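You operate a simulated robot arm through the tools that you are given. There is no shell and no other tool.

Carry out the task below with a simulated robot arm. There is one attempt and no reset: what you move stays moved.

## Task
Put things in order on the top of the bottling bench. At the end: the yellow sponge from the top of the bottling bench is in the blue bucket; the clear short cup (marked "59") from the top of the bottling bench stands where the yellow sponge stood; the silver basket from the top of the bottling bench is in the silver tray; the yellow order card (marked "CHERRY") stands where the silver basket stood; whatever was shut is shut again. Leave all else as you found it, and nothing knocked over.

Only the result counts: the job must be done as asked and must still hold three seconds after the hand-in. Knocking over, shifting, dropping, spilling or breaking anything else fails it.

## Robot
A 7-joint arm with a two-finger parallel gripper, fixed in place. Base frame: the origin is at the foot of the arm, x ahead of it, y to its left, z up; the work surface is at about z = 0.88. Readings come in m, degrees, newtons and seconds.
With the tool pointing down near the work surface it reaches from about 0.24 to 0.68 m from the base axis. Its first joint turns from -66.0 to 66.0 degrees. Payload 2.4 kg.
The TCP is the grasp point between the finger pads, 0.03 m short of the fingertips. In the tool frame z runs along the fingers and y along their closing line. Largest opening 0.094 m; finger width 0.028, thickness 0.01; the body of the gripper, 0.05 by 0.096 m, starts 0.055 m behind the TCP.
Orientation is that of the tool frame in the base frame, as a unit quaternion [x, y, z, w]. With the fingers straight down and closing along the base's y, the tool's x points along the base's -x, its y along +y and its z along -z.

## Interface
- The arm moves only by the tool nudge_tool. Its argument "rows" is text: rows parted by semicolons, each of 7 numbers parted by spaces: the shift along the base's x, y, z in m, then the turn, a rotation vector about the base's x, y, z in degrees, then the gripper command, from -1 (fully open) to 1 (shut), values between in proportion. In form: tx ty tz ax ay az jaw; .... A call has 1 to 20 rows; each row is the pose to reach, as a shift and turn from the pose commanded when the call began. A row lasts 0.2 s, in which the tool goes at most 0.05 m and 8.6 degrees; a call with a longer step from one row to the next is refused whole, and so is a gripper value outside its range. A pose out of reach is approached as far as the arm can. The call stops where the force on the tool passes 40 N (or 10 N more than at its start, if that is more) or the arm is blocked; 0.2 s more then pass. The fingers move at their own pace (about 0.153 m/s each) and stop on an object; they squeeze with about 30 N. The grip force told is the motor's: it shows also when the fingers shut on nothing. Time passes only in rows, and 0.2 s behind the last, so rows that repeat a pose let the fingers close. The reply holds the time, the measured pose of the TCP, the force on the tool along the base axes, the opening and the grip force, in the units named above and with some noise, with the torque about the TCP (base axes, N m) and any sound that the robot's microphone picked up, and new pictures: "show" is both (left out), scene, wrist or none.
- Cameras (640 x 400 px; columns grow to the right, rows downward): "scene" is fixed at [0.0503, 0.4914, 1.4382]; the picture's right is [-0.55, -0.83, 0.00], its down [-0.52, 0.35, -0.78] and it looks along [0.65, -0.43, -0.63] (base axes); focal length 277 px, centre (320, 200). "wrist" rides on the gripper at [0.076, 0.014, -0.103] in the tool frame; the picture's right is [-0.18, 0.98, 0.00], its down [-0.75, -0.14, -0.64] and it looks along [-0.63, -0.12, 0.77] (tool axes); focal length 243 px, centre (320, 200). There is no depth. A picture from a camera that has moved, and an enlarged one, comes with that camera's place and axes in the base frame and with its lens.
- enlarge(camera, box): a new picture of the part [left, top, right, bottom] of that camera's present view, enlarged. No time passes.
- finish_job(): hands the job in; it is judged then, once.

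Nothing tells you positions but the pictures and the camera data. Unless the task says otherwise, let go and move clear before handing in.

The tools are called after "Request:" by a JSON object that holds its "method" and its "body". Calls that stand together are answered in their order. nudge_tool: Moves the arm, as the interface text tells. Its arguments: {"type":"object","properties":{"rows":{"type":"string"},"show":{"type":"string","enum":["both","scene","wrist","none"]}},"required":["rows"]} The other tools are called the same way: enlarge (camera, box) takes an enlarged picture of a part of a camera's view; finish_job () hands the job in.

At the start:

```text
time_s: 0.0
ee_pos: [0.3663, 0.1692, 1.2324]
ee_rot: [0.001, 1.0, 0.0, 0.0]
force: [0.5, 0.0, 0.5]
wrist_torque: [0.01, 0.0, -0.03]
gripper_width: 0.0938
grip_force: 0.0
```

scene: 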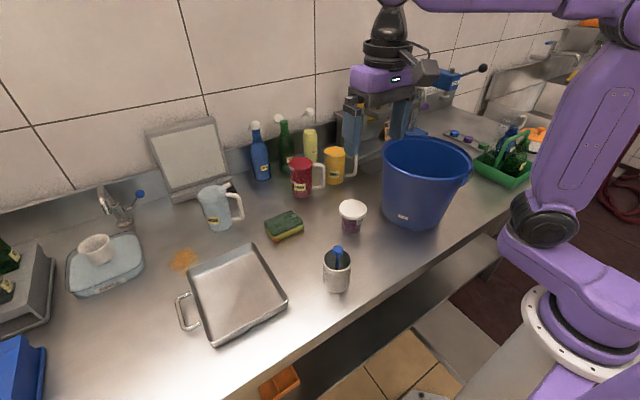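
wrist: 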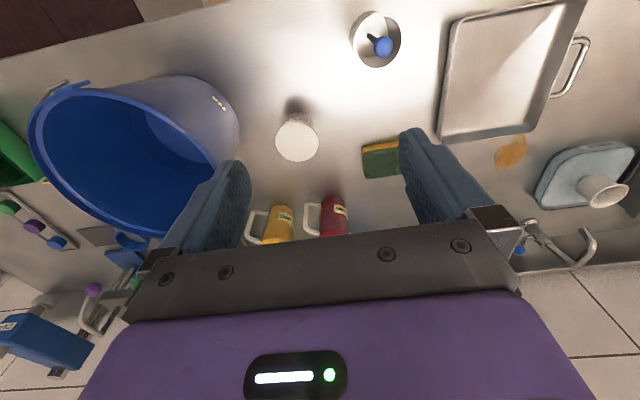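

I see a steel bench with a blue bucket, a silver tray, a yellow/green sponge, mugs, a small white-lidded cup and a silver container holding something blue. First I'll look closer to identify the "59" cup, the order card "CHERRY" and the silver basket.

Request:
{"method": "enlarge", "body": {"camera": "scene", "box": [180, 100, 380, 225]}}

Request:
{"method": "enlarge", "body": {"camera": "scene", "box": [240, 180, 400, 300]}}

Request:
{"method": "enlarge", "body": {"camera": "scene", "box": [0, 180, 200, 400]}}

Request:
{"method": "enlarge", "body": {"camera": "scene", "box": [400, 50, 640, 200]}}

Request:
{"method": "enlarge", "body": {"camera": "wrist", "box": [240, 0, 640, 250]}}

Request:
{"method": "enlarge", "body": {"camera": "wrist", "box": [0, 50, 320, 380]}}

```text
3.20 times, centred on (280, 162) of scene
camera zoom: at [0.0503, 0.4914, 1.4382], right [-0.55, -0.83, 0.0], down [-0.52, 0.35, -0.78], along [0.65, -0.43, -0.63], focal length 887 px, centre (448, 320)
```

zoom: 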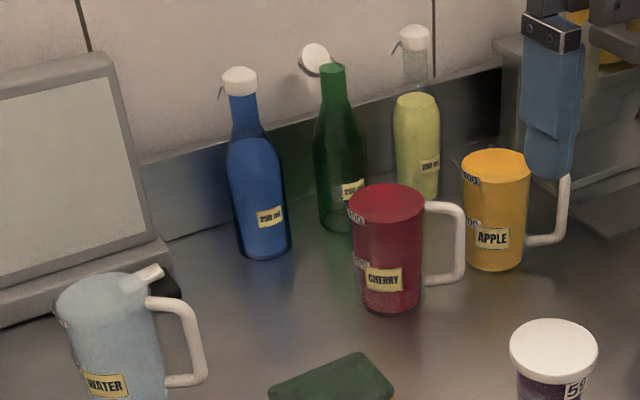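

```text
3.33 times, centred on (320, 240) of scene
camera zoom: at [0.0503, 0.4914, 1.4382], right [-0.55, -0.83, 0.0], down [-0.52, 0.35, -0.78], along [0.65, -0.43, -0.63], focal length 924 px, centre (320, 67)
```

zoom: 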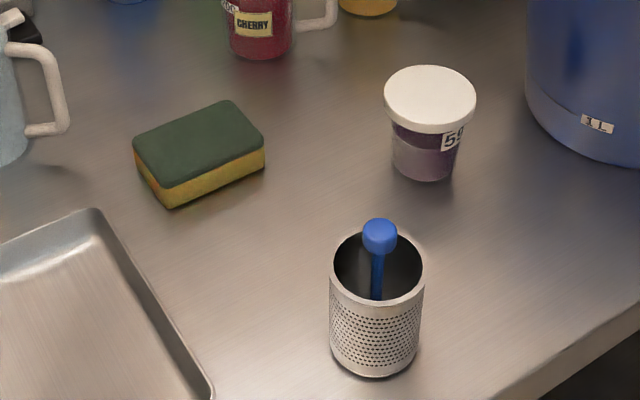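

```text
1.82 times, centred on (100, 290) of scene
camera zoom: at [0.0503, 0.4914, 1.4382], right [-0.55, -0.83, 0.0], down [-0.52, 0.35, -0.78], along [0.65, -0.43, -0.63], focal length 504 px, centre (720, 36)
```

zoom: 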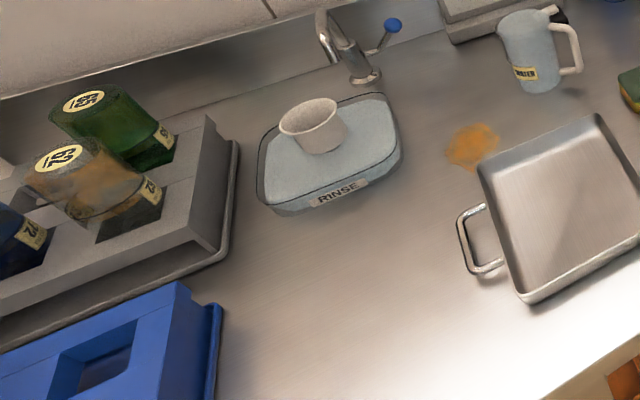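

```text
2.67 times, centred on (520, 125) of scene
camera zoom: at [0.0503, 0.4914, 1.4382], right [-0.55, -0.83, 0.0], down [-0.52, 0.35, -0.78], along [0.65, -0.43, -0.63], focal length 739 px, centre (-213, 400)
```

zoom: 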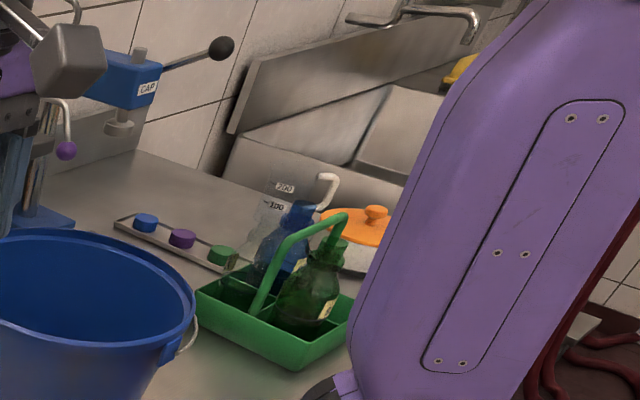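

```text
1.60 times, centred on (440, 125) of wrist
camera zoom: at [0.29, 0.1832, 1.3354], right [0.18, 0.98, 0.0], down [0.75, -0.14, 0.64], along [0.63, -0.12, -0.77], focal length 388 px, centre (128, 320)
```

zoom: 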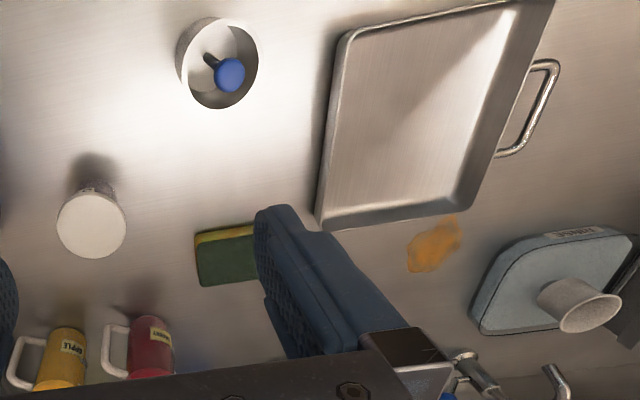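

```text
1.21 times, centred on (160, 215) of wrist
camera zoom: at [0.29, 0.1832, 1.3354], right [0.18, 0.98, 0.0], down [0.75, -0.14, 0.64], along [0.63, -0.12, -0.77], focal length 294 px, centre (514, 182)
```

zoom: 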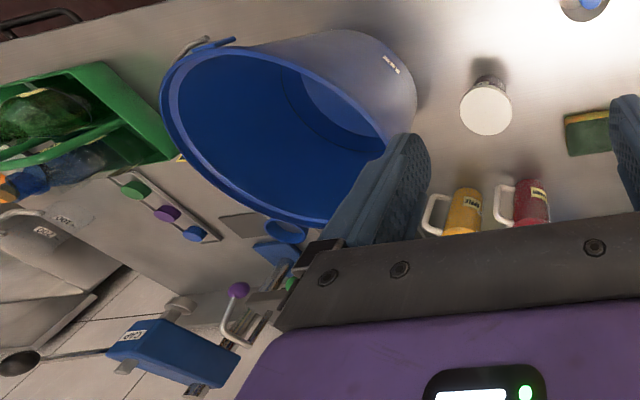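

The perforated silver basket (with a blue-handled tool in it), the "59" cup, the sponge, tray and bucket are clear. I haven't found a yellow order card yet, so I'll look at the other areas more closely.

Request:
{"method": "enlarge", "body": {"camera": "scene", "box": [220, 280, 460, 400]}}

Request:
{"method": "enlarge", "body": {"camera": "scene", "box": [0, 220, 140, 400]}}

Request:
{"method": "enlarge", "body": {"camera": "scene", "box": [300, 60, 480, 180]}}

Request:
{"method": "enlarge", "body": {"camera": "scene", "box": [80, 90, 260, 240]}}

Request:
{"method": "enlarge", "body": {"camera": "scene", "box": [520, 0, 640, 100]}}

Request:
{"method": "enlarge", "body": {"camera": "wrist", "box": [0, 0, 320, 100]}}

```text
2.67 times, centred on (340, 340) of scene
camera zoom: at [0.0503, 0.4914, 1.4382], right [-0.55, -0.83, 0.0], down [-0.52, 0.35, -0.78], along [0.65, -0.43, -0.63], focal length 739 px, centre (267, -173)
```

zoom: 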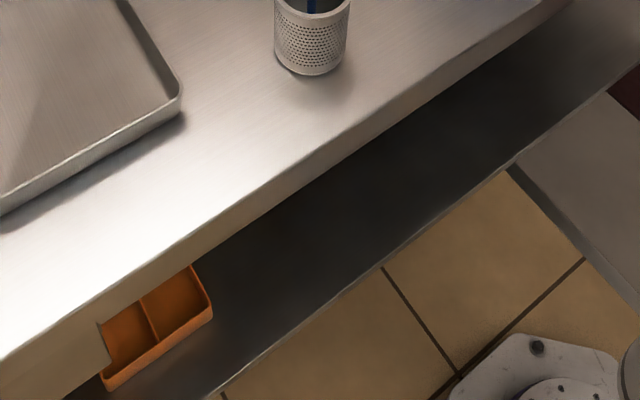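

```text
2.22 times, centred on (70, 310) of scene
camera zoom: at [0.0503, 0.4914, 1.4382], right [-0.55, -0.83, 0.0], down [-0.52, 0.35, -0.78], along [0.65, -0.43, -0.63], focal length 616 px, centre (876, -44)
```

zoom: 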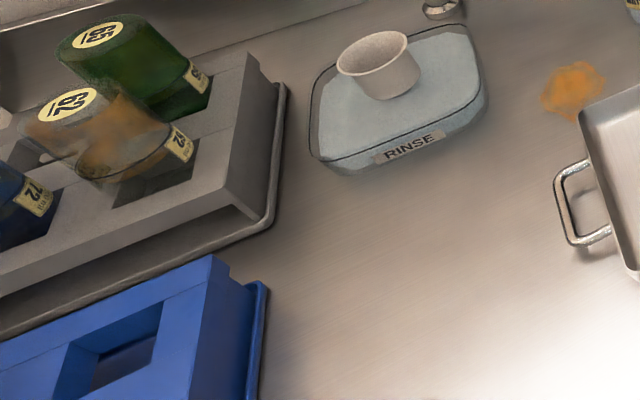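

```text
3.33 times, centred on (390, 120) of scene
camera zoom: at [0.0503, 0.4914, 1.4382], right [-0.55, -0.83, 0.0], down [-0.52, 0.35, -0.78], along [0.65, -0.43, -0.63], focal length 924 px, centre (87, 467)
```

zoom: 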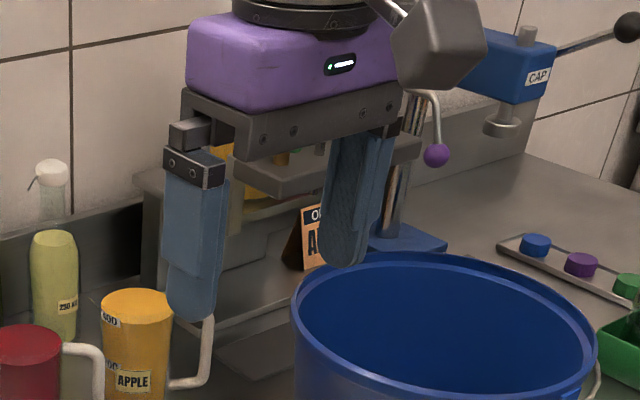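

```text
2.67 times, centred on (170, 165) of scene
camera zoom: at [0.0503, 0.4914, 1.4382], right [-0.55, -0.83, 0.0], down [-0.52, 0.35, -0.78], along [0.65, -0.43, -0.63], focal length 739 px, centre (720, 293)
```

zoom: 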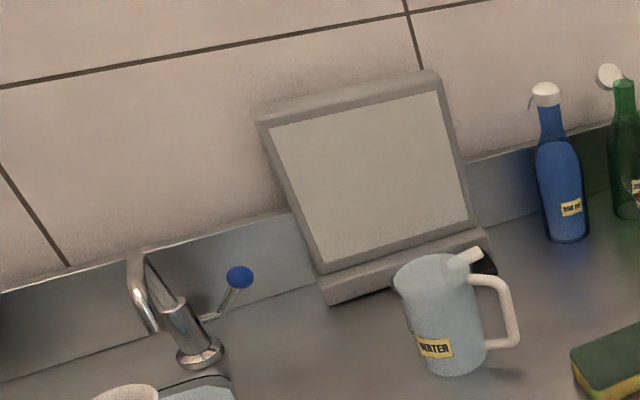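

```text
4.00 times, centred on (580, 50) of scene
camera zoom: at [0.0503, 0.4914, 1.4382], right [-0.55, -0.83, 0.0], down [-0.52, 0.35, -0.78], along [0.65, -0.43, -0.63], focal length 1109 px, centre (-720, 800)
```

zoom: 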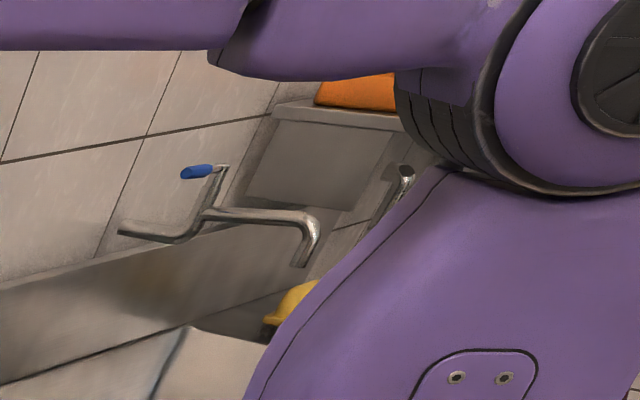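

```text
2.00 times, centred on (160, 50) of wrist
camera zoom: at [0.29, 0.1832, 1.3354], right [0.18, 0.98, 0.0], down [0.75, -0.14, 0.64], along [0.63, -0.12, -0.77], focal length 485 px, centre (640, 500)
```

zoom: 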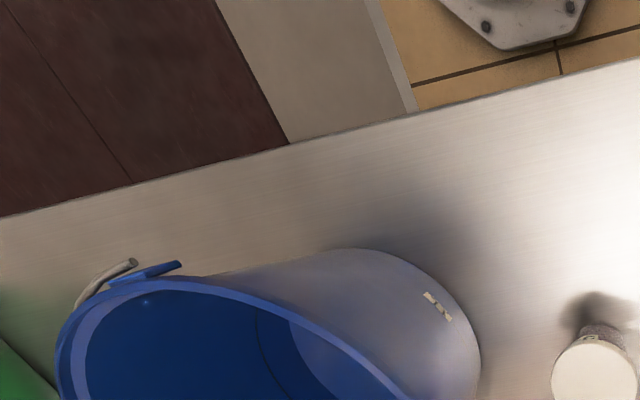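

The card isn't visible so far; an orange card "ORDER A…" stands behind the bucket near a machine hidden by the gripper. I'll move the hand right and up, tilting the view a bit, so both cameras reveal that area.

Request:
{"method": "nudge_tool", "body": {"rows": "-0.01 -0.045 0.01 0 0 0 -1; -0.02 -0.09 0.02 0 -5 0 -1; -0.03 -0.135 0.03 0 -10 0 -1; -0.04 -0.18 0.04 0 -15 0 -1; -0.05 -0.22 0.05 0 -20 0 -1; -0.05 -0.22 0.05 0 -20 0 -1"}}

```text
time_s: 1.4
ee_pos: [0.3154, -0.0505, 1.2808]
ee_rot: [0.0, 0.985, 0.0, 0.174]
force: [-0.7, -0.9, -0.2]
wrist_torque: [0.01, 0.02, 0.0]
gripper_width: 0.094
grip_force: 0.0
camera wrist: at [0.2087, -0.0372, 1.3527], right [0.17, 0.98, 0.06], down [0.49, -0.14, 0.86], along [0.86, -0.12, -0.5], focal length 243 px, centre (320, 200)
```

scene: 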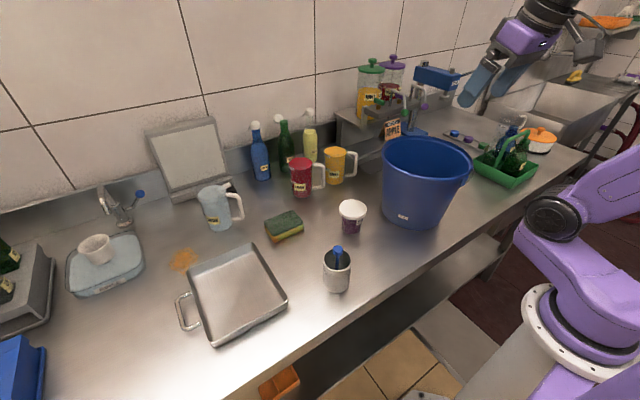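
wrist: 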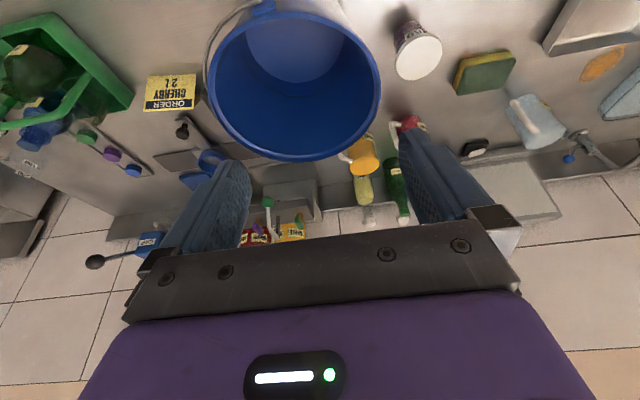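

The yellow "ORDER CHERRY 2 L" card stands on the bench behind/right of the bucket, seen in the wrist view. I'll zoom in on it and the machine area.

Request:
{"method": "enlarge", "body": {"camera": "wrist", "box": [100, 50, 260, 150]}}

Request:
{"method": "enlarge", "body": {"camera": "wrist", "box": [0, 0, 320, 270]}}

Request:
{"method": "enlarge", "body": {"camera": "scene", "box": [320, 40, 480, 160]}}

Request:
{"method": "enlarge", "body": {"camera": "scene", "box": [360, 120, 560, 250]}}

Request:
{"method": "enlarge", "body": {"camera": "wrist", "box": [380, 0, 640, 250]}}

```text
4.00 times, centred on (180, 100) of wrist
camera zoom: at [0.2087, -0.0372, 1.3527], right [0.17, 0.98, 0.06], down [0.49, -0.14, 0.86], along [0.86, -0.12, -0.5], focal length 970 px, centre (880, 600)
```

zoom: 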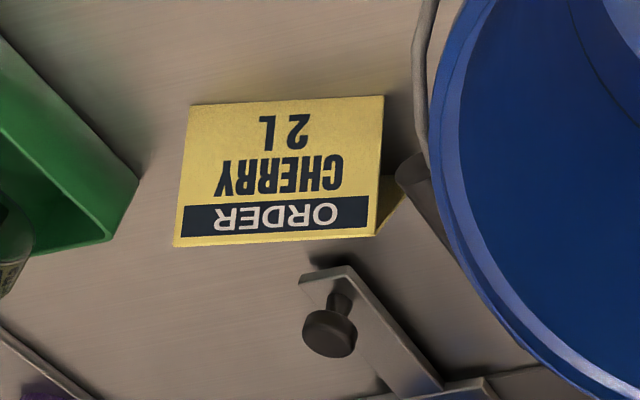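

```text
1.48 times, centred on (160, 135) of wrist
camera zoom: at [0.2087, -0.0372, 1.3527], right [0.17, 0.98, 0.06], down [0.49, -0.14, 0.86], along [0.86, -0.12, -0.5], focal length 359 px, centre (557, 296)
```

zoom: 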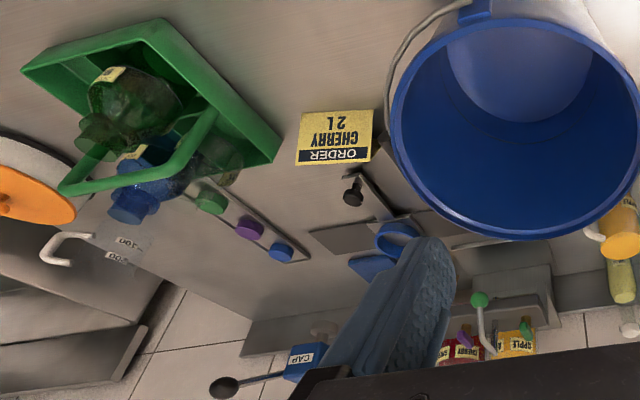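

```text
3.33 times, centred on (400, 100) of scene
camera zoom: at [0.0503, 0.4914, 1.4382], right [-0.55, -0.83, 0.0], down [-0.52, 0.35, -0.78], along [0.65, -0.43, -0.63], focal length 924 px, centre (53, 533)
```

zoom: 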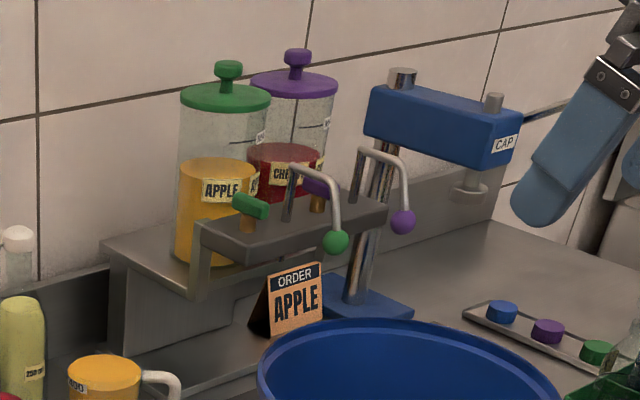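

```text
3.08 times, centred on (460, 185) of scene
camera zoom: at [0.0503, 0.4914, 1.4382], right [-0.55, -0.83, 0.0], down [-0.52, 0.35, -0.78], along [0.65, -0.43, -0.63], focal length 853 px, centre (-111, 246)
```

zoom: 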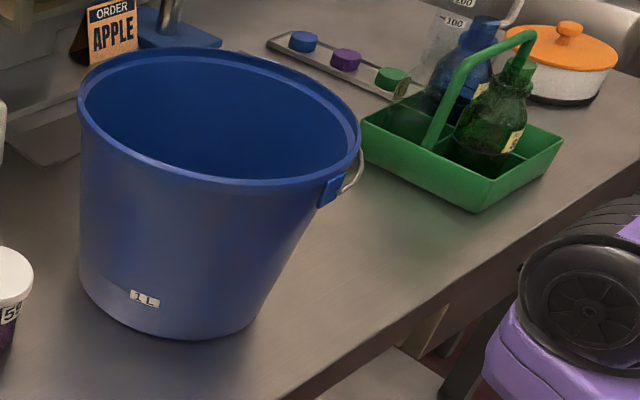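

```text
1.60 times, centred on (510, 125) of wrist
camera zoom: at [0.2087, -0.0372, 1.3527], right [0.17, 0.98, 0.06], down [0.49, -0.14, 0.86], along [0.86, -0.12, -0.5], focal length 388 px, centre (16, 320)
```

zoom: 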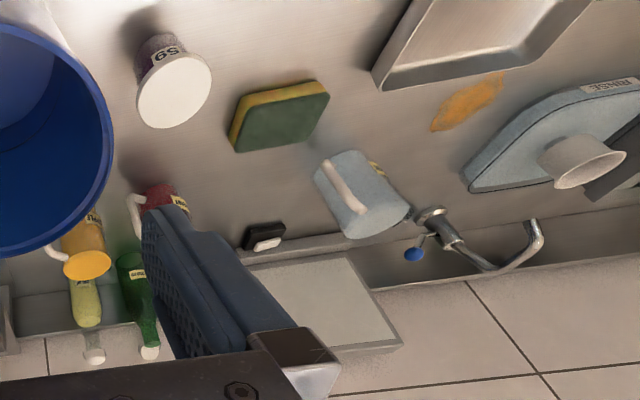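

The CHERRY card is a small tent card at about (0.46, -0.35), facing the robot. The bucket rim centre is near (0.41, -0.09, 1.07). The sponge is near (0.57, 0.27), the cup near (0.475, 0.10) and the basket near (0.35, 0.25). I'll undo the tilt and go above the sponge first.

Request:
{"method": "nudge_tool", "body": {"rows": "0.02 0.032 -0.008 0 2 0 -1; 0.04 0.064 -0.016 0 4 0 -1; 0.06 0.096 -0.024 0 6 0 -1; 0.08 0.128 -0.032 0 8 0 -1; 0.1 0.16 -0.04 0 10 0 -1; 0.12 0.192 -0.048 0 12 0 -1; 0.14 0.224 -0.056 0 14 0 -1; 0.16 0.256 -0.064 0 16 0 -1; 0.18 0.288 -0.072 0 18 0 -1; 0.2 0.32 -0.08 0 20 0 -1; 0.2 0.32 -0.08 0 20 0 -1"}}

```text
time_s: 3.8
ee_pos: [0.5178, 0.2704, 1.1995]
ee_rot: [-0.001, 1.0, -0.001, 0.0]
force: [0.1, 0.3, 0.1]
wrist_torque: [0.0, 0.01, -0.01]
gripper_width: 0.094
grip_force: 0.0
camera wrist: at [0.4411, 0.2842, 1.3037], right [0.18, 0.98, 0.0], down [0.75, -0.14, 0.64], along [0.63, -0.12, -0.77], focal length 243 px, centre (320, 200)
```

scene: 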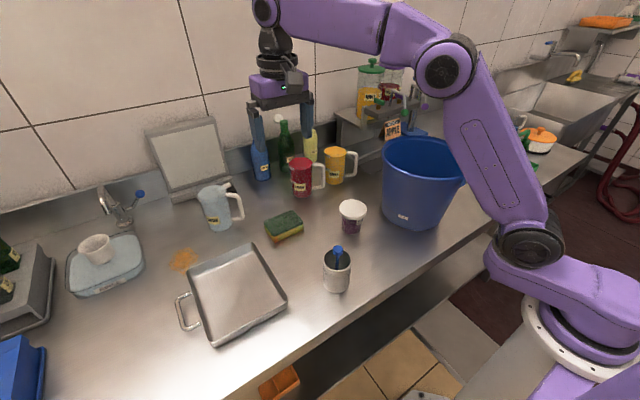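
wrist: 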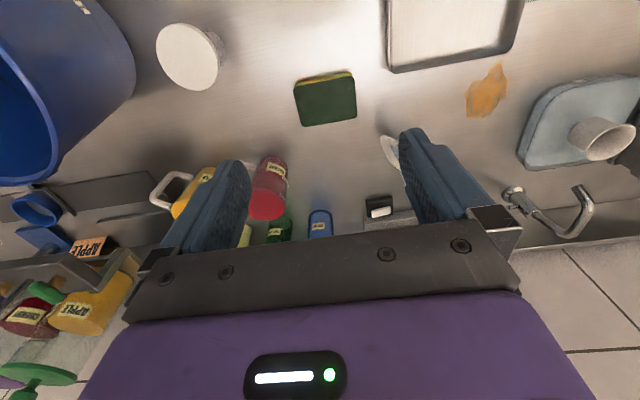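

I'm above the sponge area with the tool vertical. I'll zoom in to refine the sponge, cup and basket positions.

Request:
{"method": "enlarge", "body": {"camera": "wrist", "box": [270, 50, 390, 140]}}

Request:
{"method": "enlarge", "body": {"camera": "wrist", "box": [140, 10, 260, 110]}}

Request:
{"method": "enlarge", "body": {"camera": "scene", "box": [250, 195, 320, 250]}}

Request:
{"method": "enlarge", "body": {"camera": "scene", "box": [300, 190, 400, 300]}}

```text
4.44 times, centred on (330, 95) of wrist
camera zoom: at [0.4411, 0.2842, 1.3037], right [0.18, 0.98, 0.0], down [0.75, -0.14, 0.64], along [0.63, -0.12, -0.77], focal length 1078 px, centre (276, 667)
```

zoom: 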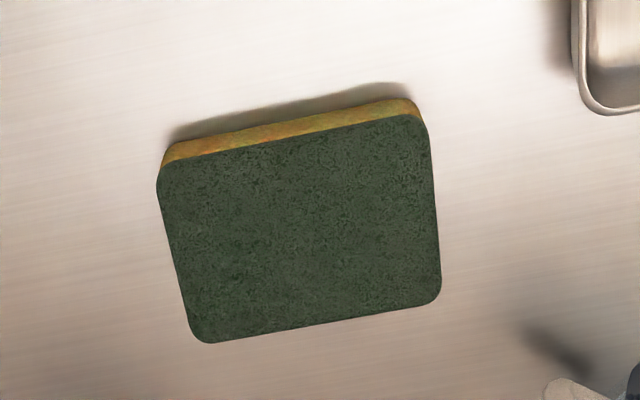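

```text
4.00 times, centred on (200, 60) of wrist
camera zoom: at [0.4411, 0.2842, 1.3037], right [0.18, 0.98, 0.0], down [0.75, -0.14, 0.64], along [0.63, -0.12, -0.77], focal length 970 px, centre (800, 760)
```

zoom: 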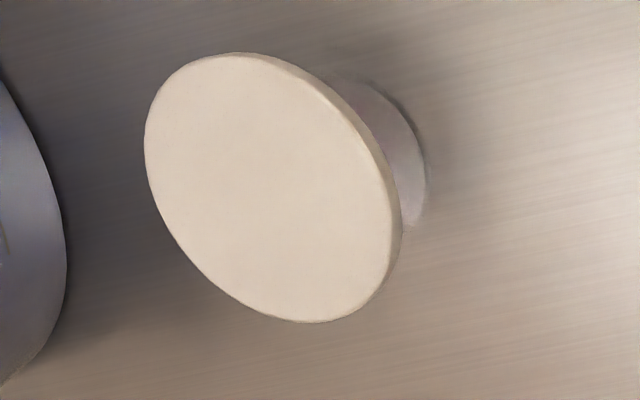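

```text
7.27 times, centred on (285, 222) of scene
camera zoom: at [0.0503, 0.4914, 1.4382], right [-0.55, -0.83, 0.0], down [-0.52, 0.35, -0.78], along [0.65, -0.43, -0.63], focal length 2016 px, centre (574, 36)
```

zoom: 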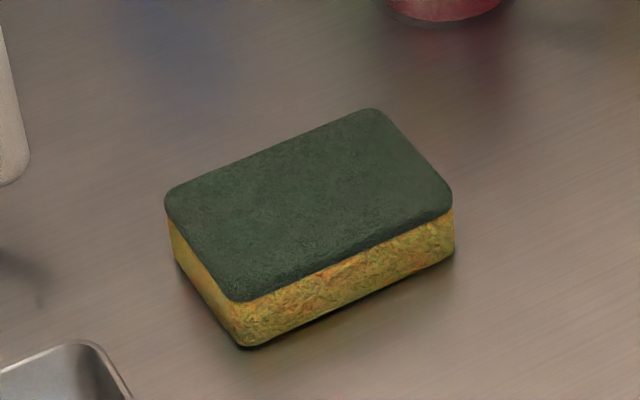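

```text
3.64 times, centred on (350, 245) of scene
camera zoom: at [0.0503, 0.4914, 1.4382], right [-0.55, -0.83, 0.0], down [-0.52, 0.35, -0.78], along [0.65, -0.43, -0.63], focal length 1008 px, centre (211, 36)
```

zoom: 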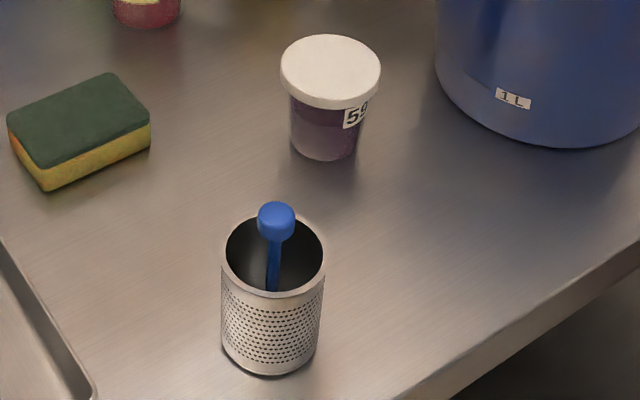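

The sponge spans x 0.537–0.600, y 0.226–0.317 with its top at z≈0.915, so I should grip it across x. I'll rotate the tool 90° about the vertical while descending above it.

Request:
{"method": "nudge_tool", "body": {"rows": "0.005 0 -0.01 0 0 8.2 -1; 0.01 0 -0.02 0 0 16.4 -1; 0.015 0 -0.03 0 0 24.6 -1; 0.02 0 -0.04 0 0 32.8 -1; 0.025 0 -0.05 0 0 41 -1; 0.03 0 -0.06 0 0 49.2 -1; 0.035 0 -0.07 0 0 57.4 -1; 0.04 0.001 -0.08 0 0 65.6 -1; 0.045 0.001 -0.1 0 0 73.8 -1; 0.051 0.001 -0.12 0 0 82 -1; 0.051 0.001 -0.15 0 0 90 -1; 0.051 0.001 -0.17 0 0 90 -1; 0.051 0.001 -0.17 0 0 90 -1"}}

```text
time_s: 6.6
ee_pos: [0.5655, 0.2703, 1.0319]
ee_rot: [0.708, -0.706, 0.0, 0.0]
force: [0.5, -1.3, 0.0]
wrist_torque: [0.01, -0.01, -0.03]
gripper_width: 0.094
grip_force: 0.1
camera wrist: at [0.5511, 0.1949, 1.1346], right [-0.98, 0.18, 0.0], down [0.14, 0.75, 0.64], along [0.12, 0.63, -0.77], focal length 243 px, centre (320, 200)
```

scene: 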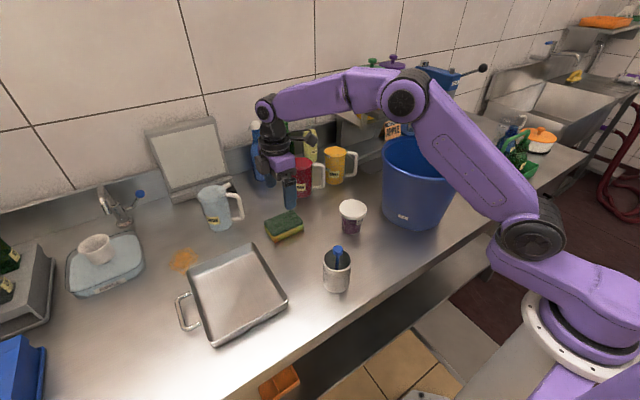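
wrist: 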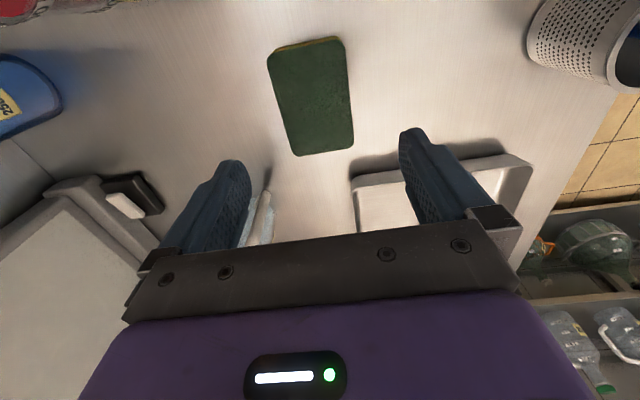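

The fingers straddle the sponge correctly (sponge centre ≈ (0.568, 0.269)). I'll descend, close, and lift slightly to check.

Request:
{"method": "nudge_tool", "body": {"rows": "0.001 -0.001 -0.04 0 0 0 -1; 0.001 -0.001 -0.08 0 0 0 -1; 0.001 -0.001 -0.105 0 0 0 -1; 0.001 -0.001 -0.116 0 0 0 -1; 0.001 -0.001 -0.116 0 0 0 -1; 0.001 -0.001 -0.116 0 0 0 1; 0.001 -0.001 -0.116 0 0 0 1; 0.001 -0.001 -0.116 0 0 0 1; 0.001 -0.001 -0.116 0 0 0 1; 0.001 -0.001 -0.1 0 0 0 1; 0.001 -0.001 -0.07 0 0 0 1; 0.001 -0.001 -0.07 0 0 0 1"}}

```text
time_s: 9.2
ee_pos: [0.5668, 0.2703, 0.9638]
ee_rot: [0.707, -0.707, -0.001, 0.001]
force: [-0.2, -0.3, 0.0]
wrist_torque: [0.02, 0.0, 0.02]
gripper_width: 0.063
grip_force: 30.0
camera wrist: at [0.5525, 0.1931, 1.0678], right [-0.98, 0.18, 0.0], down [0.14, 0.75, 0.64], along [0.12, 0.63, -0.77], focal length 243 px, centre (320, 200)
```

scene: 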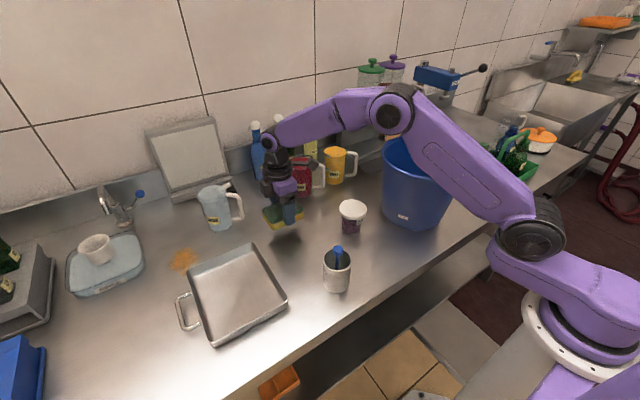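
wrist: 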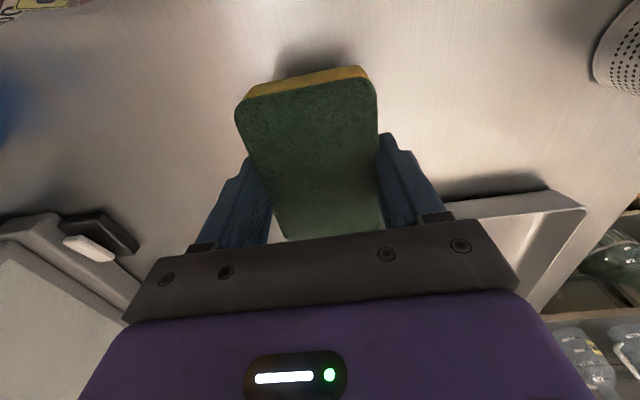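

The sponge is gripped (63 mm). I'll lift it above the bucket rim and carry it over the bucket centre.

Request:
{"method": "nudge_tool", "body": {"rows": "0 0 0.045 0 0 0 1; 0 0 0.09 0 0 0 1; 0 0 0.135 0 0 0 1; 0 0 0.18 0 0 0 1; 0 0 0.22 0 0 0 1; -0.017 -0.04 0.23 0 0 0 1; -0.035 -0.08 0.24 0 0 0 1; -0.052 -0.12 0.24 0 0 0 1; -0.07 -0.16 0.24 0 0 0 1; -0.087 -0.2 0.24 0 0 0 1; -0.105 -0.24 0.24 0 0 0 1; -0.122 -0.28 0.24 0 0 0 1; -0.14 -0.32 0.24 0 0 0 1; -0.157 -0.357 0.24 0 0 0 1; -0.157 -0.357 0.24 0 0 0 1"}}

```text
time_s: 12.4
ee_pos: [0.4123, -0.0879, 1.2035]
ee_rot: [-0.707, 0.707, 0.0, -0.001]
force: [-0.4, -0.5, 0.2]
wrist_torque: [0.0, -0.02, 0.01]
gripper_width: 0.063
grip_force: 29.9
camera wrist: at [0.3982, -0.1644, 1.3074], right [-0.98, 0.18, 0.0], down [0.14, 0.75, 0.64], along [0.12, 0.63, -0.77], focal length 243 px, centre (320, 200)
```

scene: 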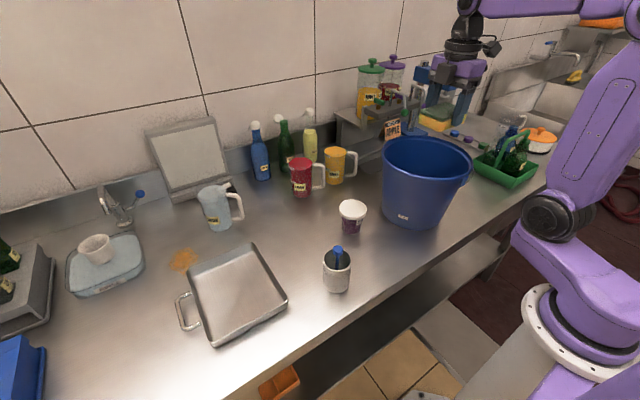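
wrist: 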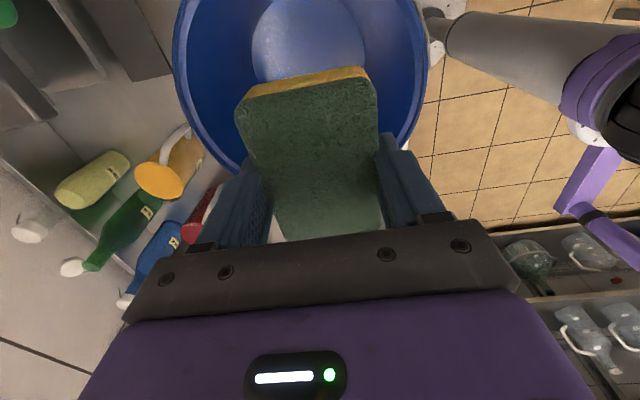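

The sponge hangs above the bucket. I'll zoom in on the scene to confirm the bucket alignment before lowering.

Request:
{"method": "enlarge", "body": {"camera": "scene", "box": [360, 20, 500, 240]}}

Request:
{"method": "enlarge", "body": {"camera": "wrist", "box": [140, 0, 460, 200]}}

```text
1.82 times, centred on (430, 130) of scene
camera zoom: at [0.0503, 0.4914, 1.4382], right [-0.55, -0.83, 0.0], down [-0.52, 0.35, -0.78], along [0.65, -0.43, -0.63], focal length 504 px, centre (120, 327)
```

zoom: 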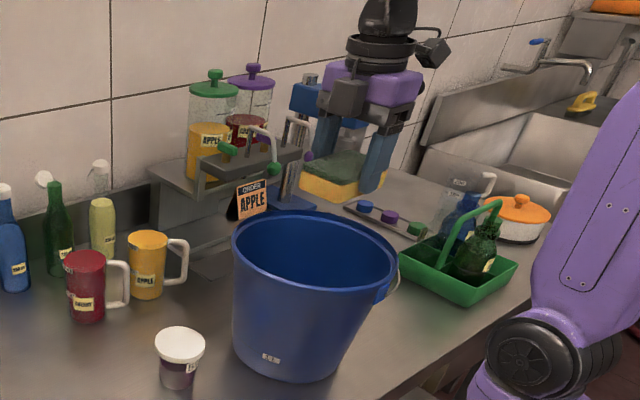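

```text
2.00 times, centred on (300, 100) of wrist
camera zoom: at [0.3982, -0.1644, 1.3074], right [-0.98, 0.18, 0.0], down [0.14, 0.75, 0.64], along [0.12, 0.63, -0.77], focal length 485 px, centre (360, 400)
```

zoom: 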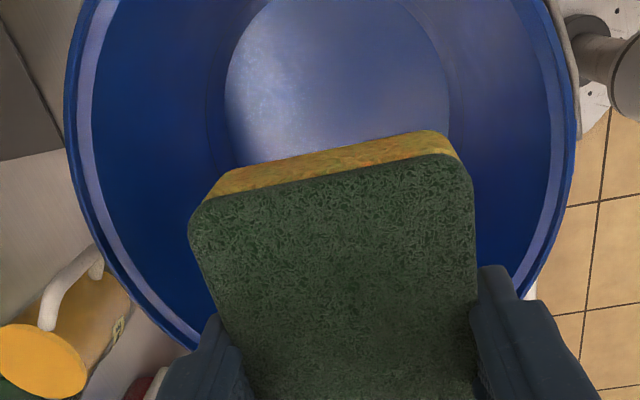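

A circle fit puts the bucket rim centre at (0.427, -0.092), radius 0.113. I'll shift 1.4 cm, lower the sponge into the bucket and release it just above the floor.

Request:
{"method": "nudge_tool", "body": {"rows": "0.0137 0.006 -0.02 0 0 0 1; 0.0137 0.006 -0.06 0 0 0 1; 0.0137 0.006 -0.1 0 0 0 1; 0.0137 0.006 -0.14 0 0 0 1; 0.0137 0.006 -0.18 0 0 0 1; 0.0137 0.006 -0.21 0 0 0 1; 0.0137 0.006 -0.235 0 0 0 1; 0.0137 0.006 -0.25 0 0 0 1; 0.0137 0.006 -0.25 0 0 0 1; 0.0137 0.006 -0.25 0 0 0 -0.7; 0.0137 0.006 -0.25 0 0 0 -0.7; 0.0137 0.006 -0.25 0 0 0 -0.7"}}

```text
time_s: 15.0
ee_pos: [0.4256, -0.0819, 0.9532]
ee_rot: [-0.707, 0.708, 0.0, 0.0]
force: [0.0, -0.4, 0.1]
wrist_torque: [-0.02, -0.01, 0.0]
gripper_width: 0.0801
grip_force: 0.2
camera wrist: at [0.4121, -0.158, 1.0561], right [-0.98, 0.18, 0.0], down [0.14, 0.75, 0.64], along [0.12, 0.63, -0.77], focal length 243 px, centre (320, 200)
```

scene: 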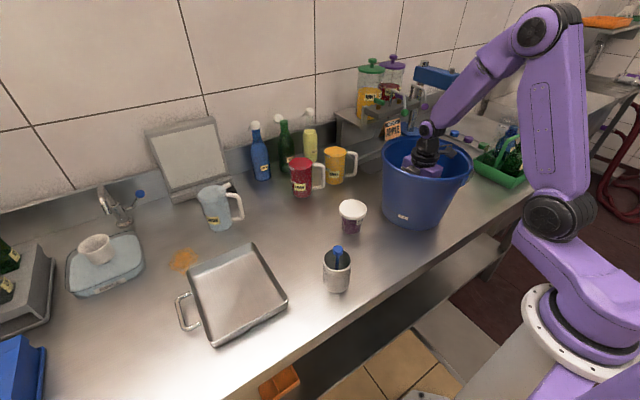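
wrist: 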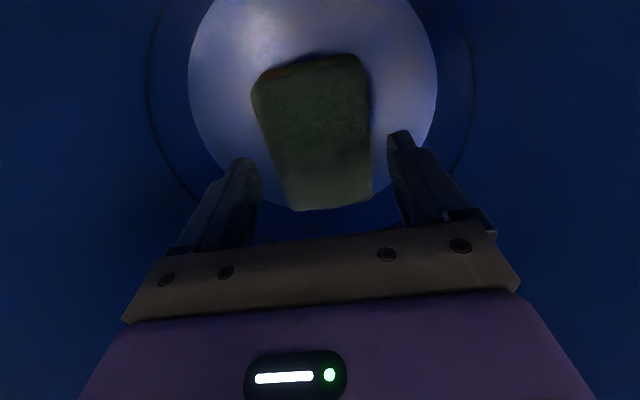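

The sponge lies on the bucket floor and is released. I'll rise straight out and move above the basket.

Request:
{"method": "nudge_tool", "body": {"rows": "0 0 0.04 0 0 0 -0.7; 0 0 0.08 0 0 0 -0.7; 0 0 0.12 0 0 0 -0.7; 0 0 0.16 0 0 0 -0.7; 0 0 0.2 0 0 0 -0.7; 0 0 0.25 0 0 0 -1; -0.01 0.04 0.25 0 0 0 -1; -0.02 0.08 0.25 0 0 0 -1; -0.03 0.12 0.25 0 0 0 -1; -0.04 0.16 0.25 0 0 0 -1; -0.05 0.2 0.25 0 0 0 -1; -0.06 0.24 0.25 0 0 0 -1; -0.07 0.28 0.25 0 0 0 -1; -0.079 0.315 0.25 0 0 0 -1; -0.079 0.332 0.23 0 0 0 -1; -0.079 0.332 0.2 0 0 0 -1; -0.079 0.332 0.2 0 0 0 -1"}}

```text
time_s: 18.6
ee_pos: [0.3467, 0.2462, 1.1531]
ee_rot: [-0.707, 0.707, 0.001, -0.001]
force: [-0.4, 0.5, -0.5]
wrist_torque: [0.02, 0.05, -0.01]
gripper_width: 0.0941
grip_force: 0.0
camera wrist: at [0.3312, 0.1707, 1.2564], right [-0.98, 0.18, 0.0], down [0.14, 0.75, 0.64], along [0.12, 0.63, -0.77], focal length 243 px, centre (320, 200)
```

scene: 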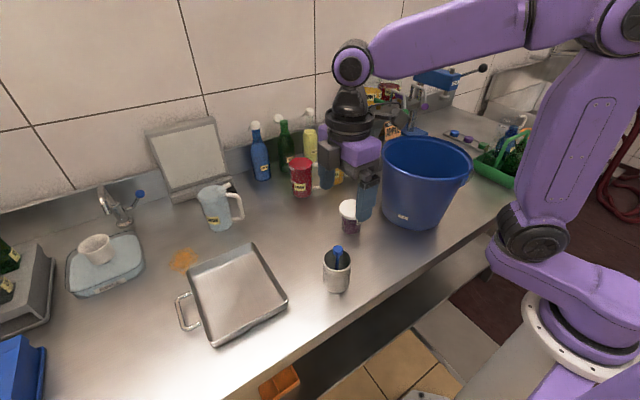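
wrist: 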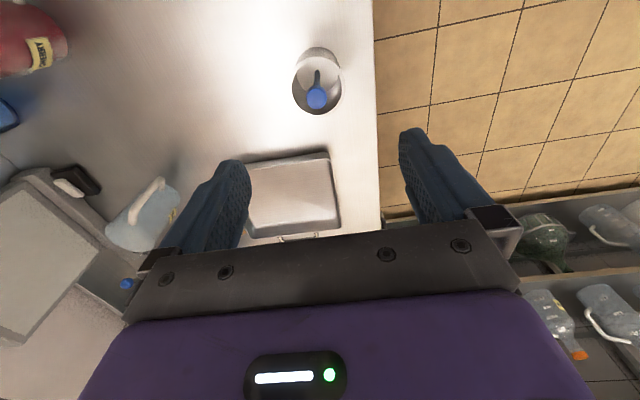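

The basket with its blue-topped tool is below. I'll zoom to refine its position and height.

Request:
{"method": "enlarge", "body": {"camera": "wrist", "box": [270, 30, 370, 130]}}

Request:
{"method": "enlarge", "body": {"camera": "wrist", "box": [220, 120, 400, 250]}}

Request:
{"method": "enlarge", "body": {"camera": "scene", "box": [160, 230, 360, 355]}}

Request:
{"method": "enlarge", "body": {"camera": "scene", "box": [310, 235, 360, 300]}}

```text
4.00 times, centred on (320, 80) of wrist
camera zoom: at [0.3312, 0.1707, 1.2564], right [-0.98, 0.18, 0.0], down [0.14, 0.75, 0.64], along [0.12, 0.63, -0.77], focal length 970 px, centre (320, 680)
```

zoom: 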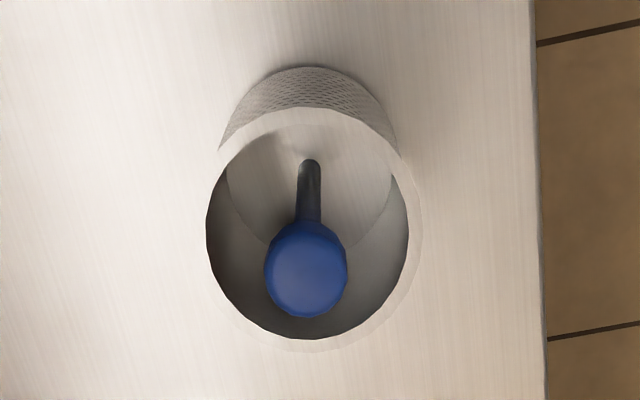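

```text
3.08 times, centred on (310, 185) of wrist
camera zoom: at [0.3312, 0.1707, 1.2564], right [-0.98, 0.18, 0.0], down [0.14, 0.75, 0.64], along [0.12, 0.63, -0.77], focal length 746 px, centre (351, 246)
```

zoom: 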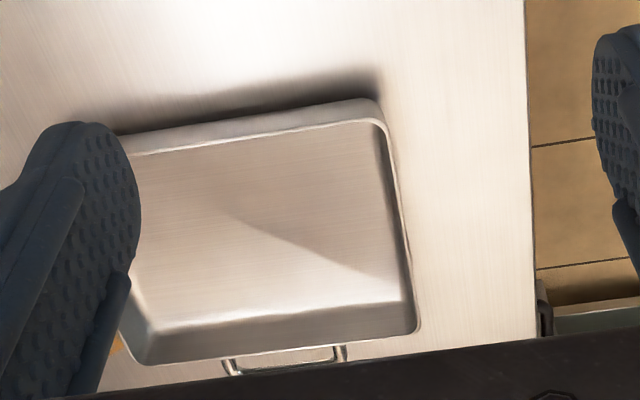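

```text
3.20 times, centred on (260, 292) of scene
camera zoom: at [0.0503, 0.4914, 1.4382], right [-0.55, -0.83, 0.0], down [-0.52, 0.35, -0.78], along [0.65, -0.43, -0.63], focal length 887 px, centre (512, -96)
```

zoom: 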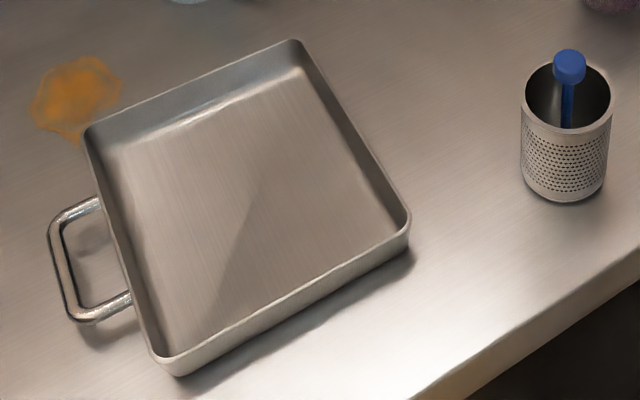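

```text
6.15 times, centred on (335, 268) of scene
camera zoom: at [0.0503, 0.4914, 1.4382], right [-0.55, -0.83, 0.0], down [-0.52, 0.35, -0.78], along [0.65, -0.43, -0.63], focal length 1706 px, centre (228, -215)
```

zoom: 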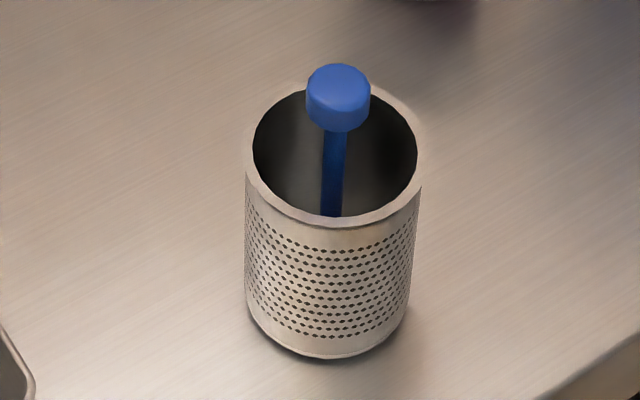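

The basket centre is about (0.348, 0.248) with its rim at z≈0.967; the blue knob tops out at z≈1.00. I'll grip the upper 3 cm of the basket wall, which keeps the palm clear of the knob, and lift slightly.

Request:
{"method": "nudge_tool", "body": {"rows": "0.002 0 -0.04 0 0 0 -1; 0.002 0 -0.08 0 0 0 -1; 0.002 0 -0.12 0 0 0 -1; 0.002 0 -0.155 0 0 0 -1; 0.002 0 -0.18 0 0 0 -1; 0.002 0 -0.187 0 0 0 -1; 0.002 0 -0.187 0 0 0 -1; 0.002 0 -0.187 0 0 0 1; 0.002 0 -0.187 0 0 0 1; 0.002 0 -0.187 0 0 0 1; 0.002 0 -0.187 0 0 0 1"}}

```text
time_s: 21.0
ee_pos: [0.3486, 0.2482, 0.9663]
ee_rot: [0.708, -0.707, 0.0, 0.0]
force: [-0.2, -1.1, 1.4]
wrist_torque: [0.07, 0.02, 0.01]
gripper_width: 0.0572
grip_force: 29.6
camera wrist: at [0.3351, 0.1711, 1.0699], right [-0.98, 0.18, 0.0], down [0.14, 0.75, 0.64], along [0.12, 0.63, -0.77], focal length 243 px, centre (320, 200)
```

scene: 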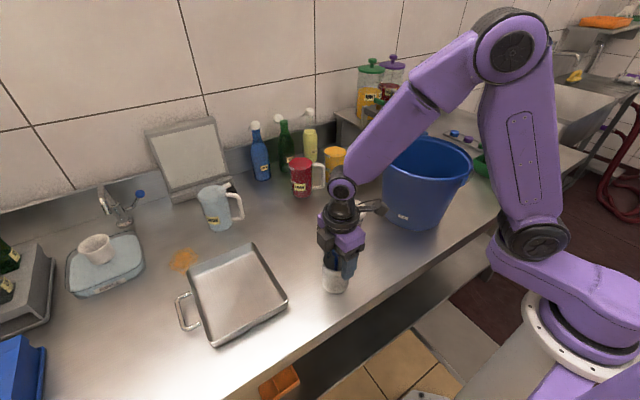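
wrist: 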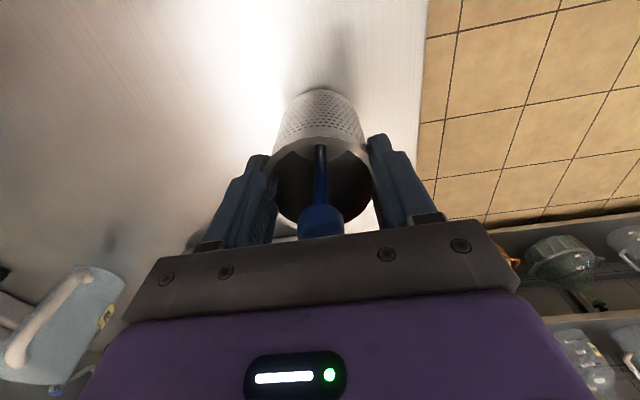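

The basket is gripped (57 mm), and the palm is clear of the knob. I'll lift it and carry it above the tray centre (~(0.447, 0.455)).

Request:
{"method": "nudge_tool", "body": {"rows": "0 0 0.02 0 0 0 1; 0 0 0.06 0 0 0 1; 0 0 0.1 0 0 0 1; 0.016 0.034 0.1 0 0 0 1; 0.032 0.068 0.1 0 0 0 1; 0.048 0.102 0.1 0 0 0 1; 0.064 0.136 0.1 0 0 0 1; 0.08 0.17 0.1 0 0 0 1; 0.096 0.2 0.1 0 0 0 1; 0.096 0.2 0.1 0 0 0 1"}}

```text
time_s: 23.2
ee_pos: [0.4436, 0.4487, 1.0668]
ee_rot: [-0.707, 0.708, 0.001, 0.001]
force: [-0.5, 0.1, -1.0]
wrist_torque: [0.0, -0.01, 0.01]
gripper_width: 0.0528
grip_force: 29.9
camera wrist: at [0.4292, 0.3728, 1.1699], right [-0.98, 0.18, 0.0], down [0.14, 0.75, 0.64], along [0.12, 0.63, -0.77], focal length 243 px, centre (320, 200)
```

scene: 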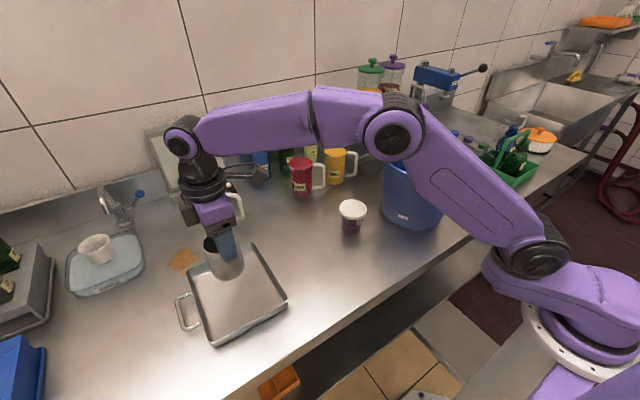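
wrist: 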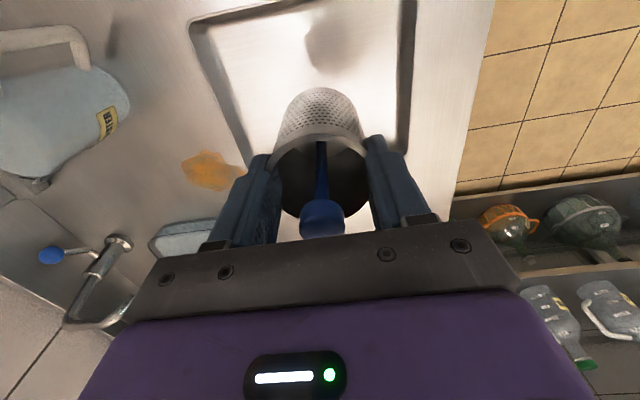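

The finger opening dropped from 57 to 53 mm, so the basket may be shifting in the grip. I'll take a close look before lowering.

Request:
{"method": "enlarge", "body": {"camera": "wrist", "box": [220, 70, 420, 250]}}

Request:
{"method": "enlarge", "body": {"camera": "scene", "box": [170, 180, 290, 350]}}

```text
2.22 times, centred on (320, 160) of wrist
camera zoom: at [0.4292, 0.3728, 1.1699], right [-0.98, 0.18, 0.0], down [0.14, 0.75, 0.64], along [0.12, 0.63, -0.77], focal length 539 px, centre (320, 289)
```

zoom: 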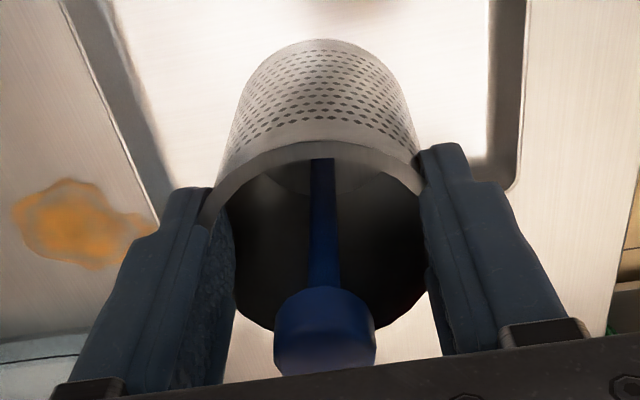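

```text
2.35 times, centred on (230, 265) of scene
camera zoom: at [0.0503, 0.4914, 1.4382], right [-0.55, -0.83, 0.0], down [-0.52, 0.35, -0.78], along [0.65, -0.43, -0.63], focal length 652 px, centre (532, 47)
```

zoom: 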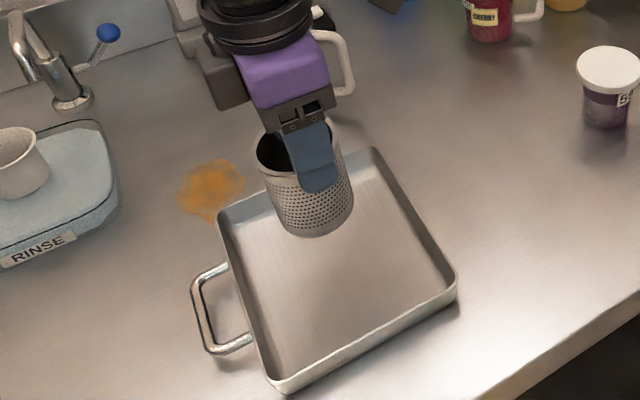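

The basket still hangs upright and is above the tray floor. I'll lower it now until just above the floor, then feel for contact.

Request:
{"method": "nudge_tool", "body": {"rows": "0 0 -0.035 0 0 0 1; 0 0 -0.065 0 0 0 1; 0 0 -0.082 0 0 0 1; 0 0 -0.09 0 0 0 1; 0 0 -0.09 0 0 0 1"}}

```text
time_s: 24.4
ee_pos: [0.4443, 0.4515, 0.9756]
ee_rot: [-0.707, 0.707, 0.001, 0.0]
force: [0.1, -0.6, -0.3]
wrist_torque: [0.03, 0.04, -0.01]
gripper_width: 0.0531
grip_force: 29.5
camera wrist: at [0.43, 0.3743, 1.0795], right [-0.98, 0.18, 0.0], down [0.14, 0.75, 0.64], along [0.12, 0.63, -0.77], focal length 243 px, centre (320, 200)
```

scene: 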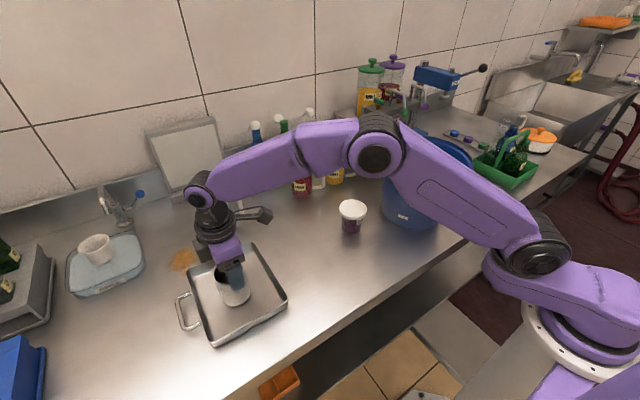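
wrist: 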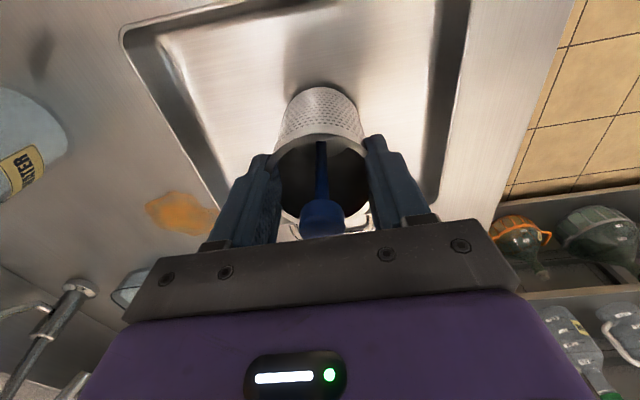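

The grip is stable at 53 mm and there is no contact yet. I'll lower in millimetre steps.

Request:
{"method": "nudge_tool", "body": {"rows": "0 0 -0.002 0 0 0 1; 0 0 -0.003 0 0 0 1; 0 0 -0.003 0 0 0 1", "show": "none"}}

```text
time_s: 25.2
ee_pos: [0.4439, 0.4508, 0.9737]
ee_rot: [-0.706, 0.708, -0.001, 0.003]
force: [1.0, -4.4, 20.5]
wrist_torque: [0.07, 0.08, 0.01]
gripper_width: 0.0532
grip_force: 29.9
```

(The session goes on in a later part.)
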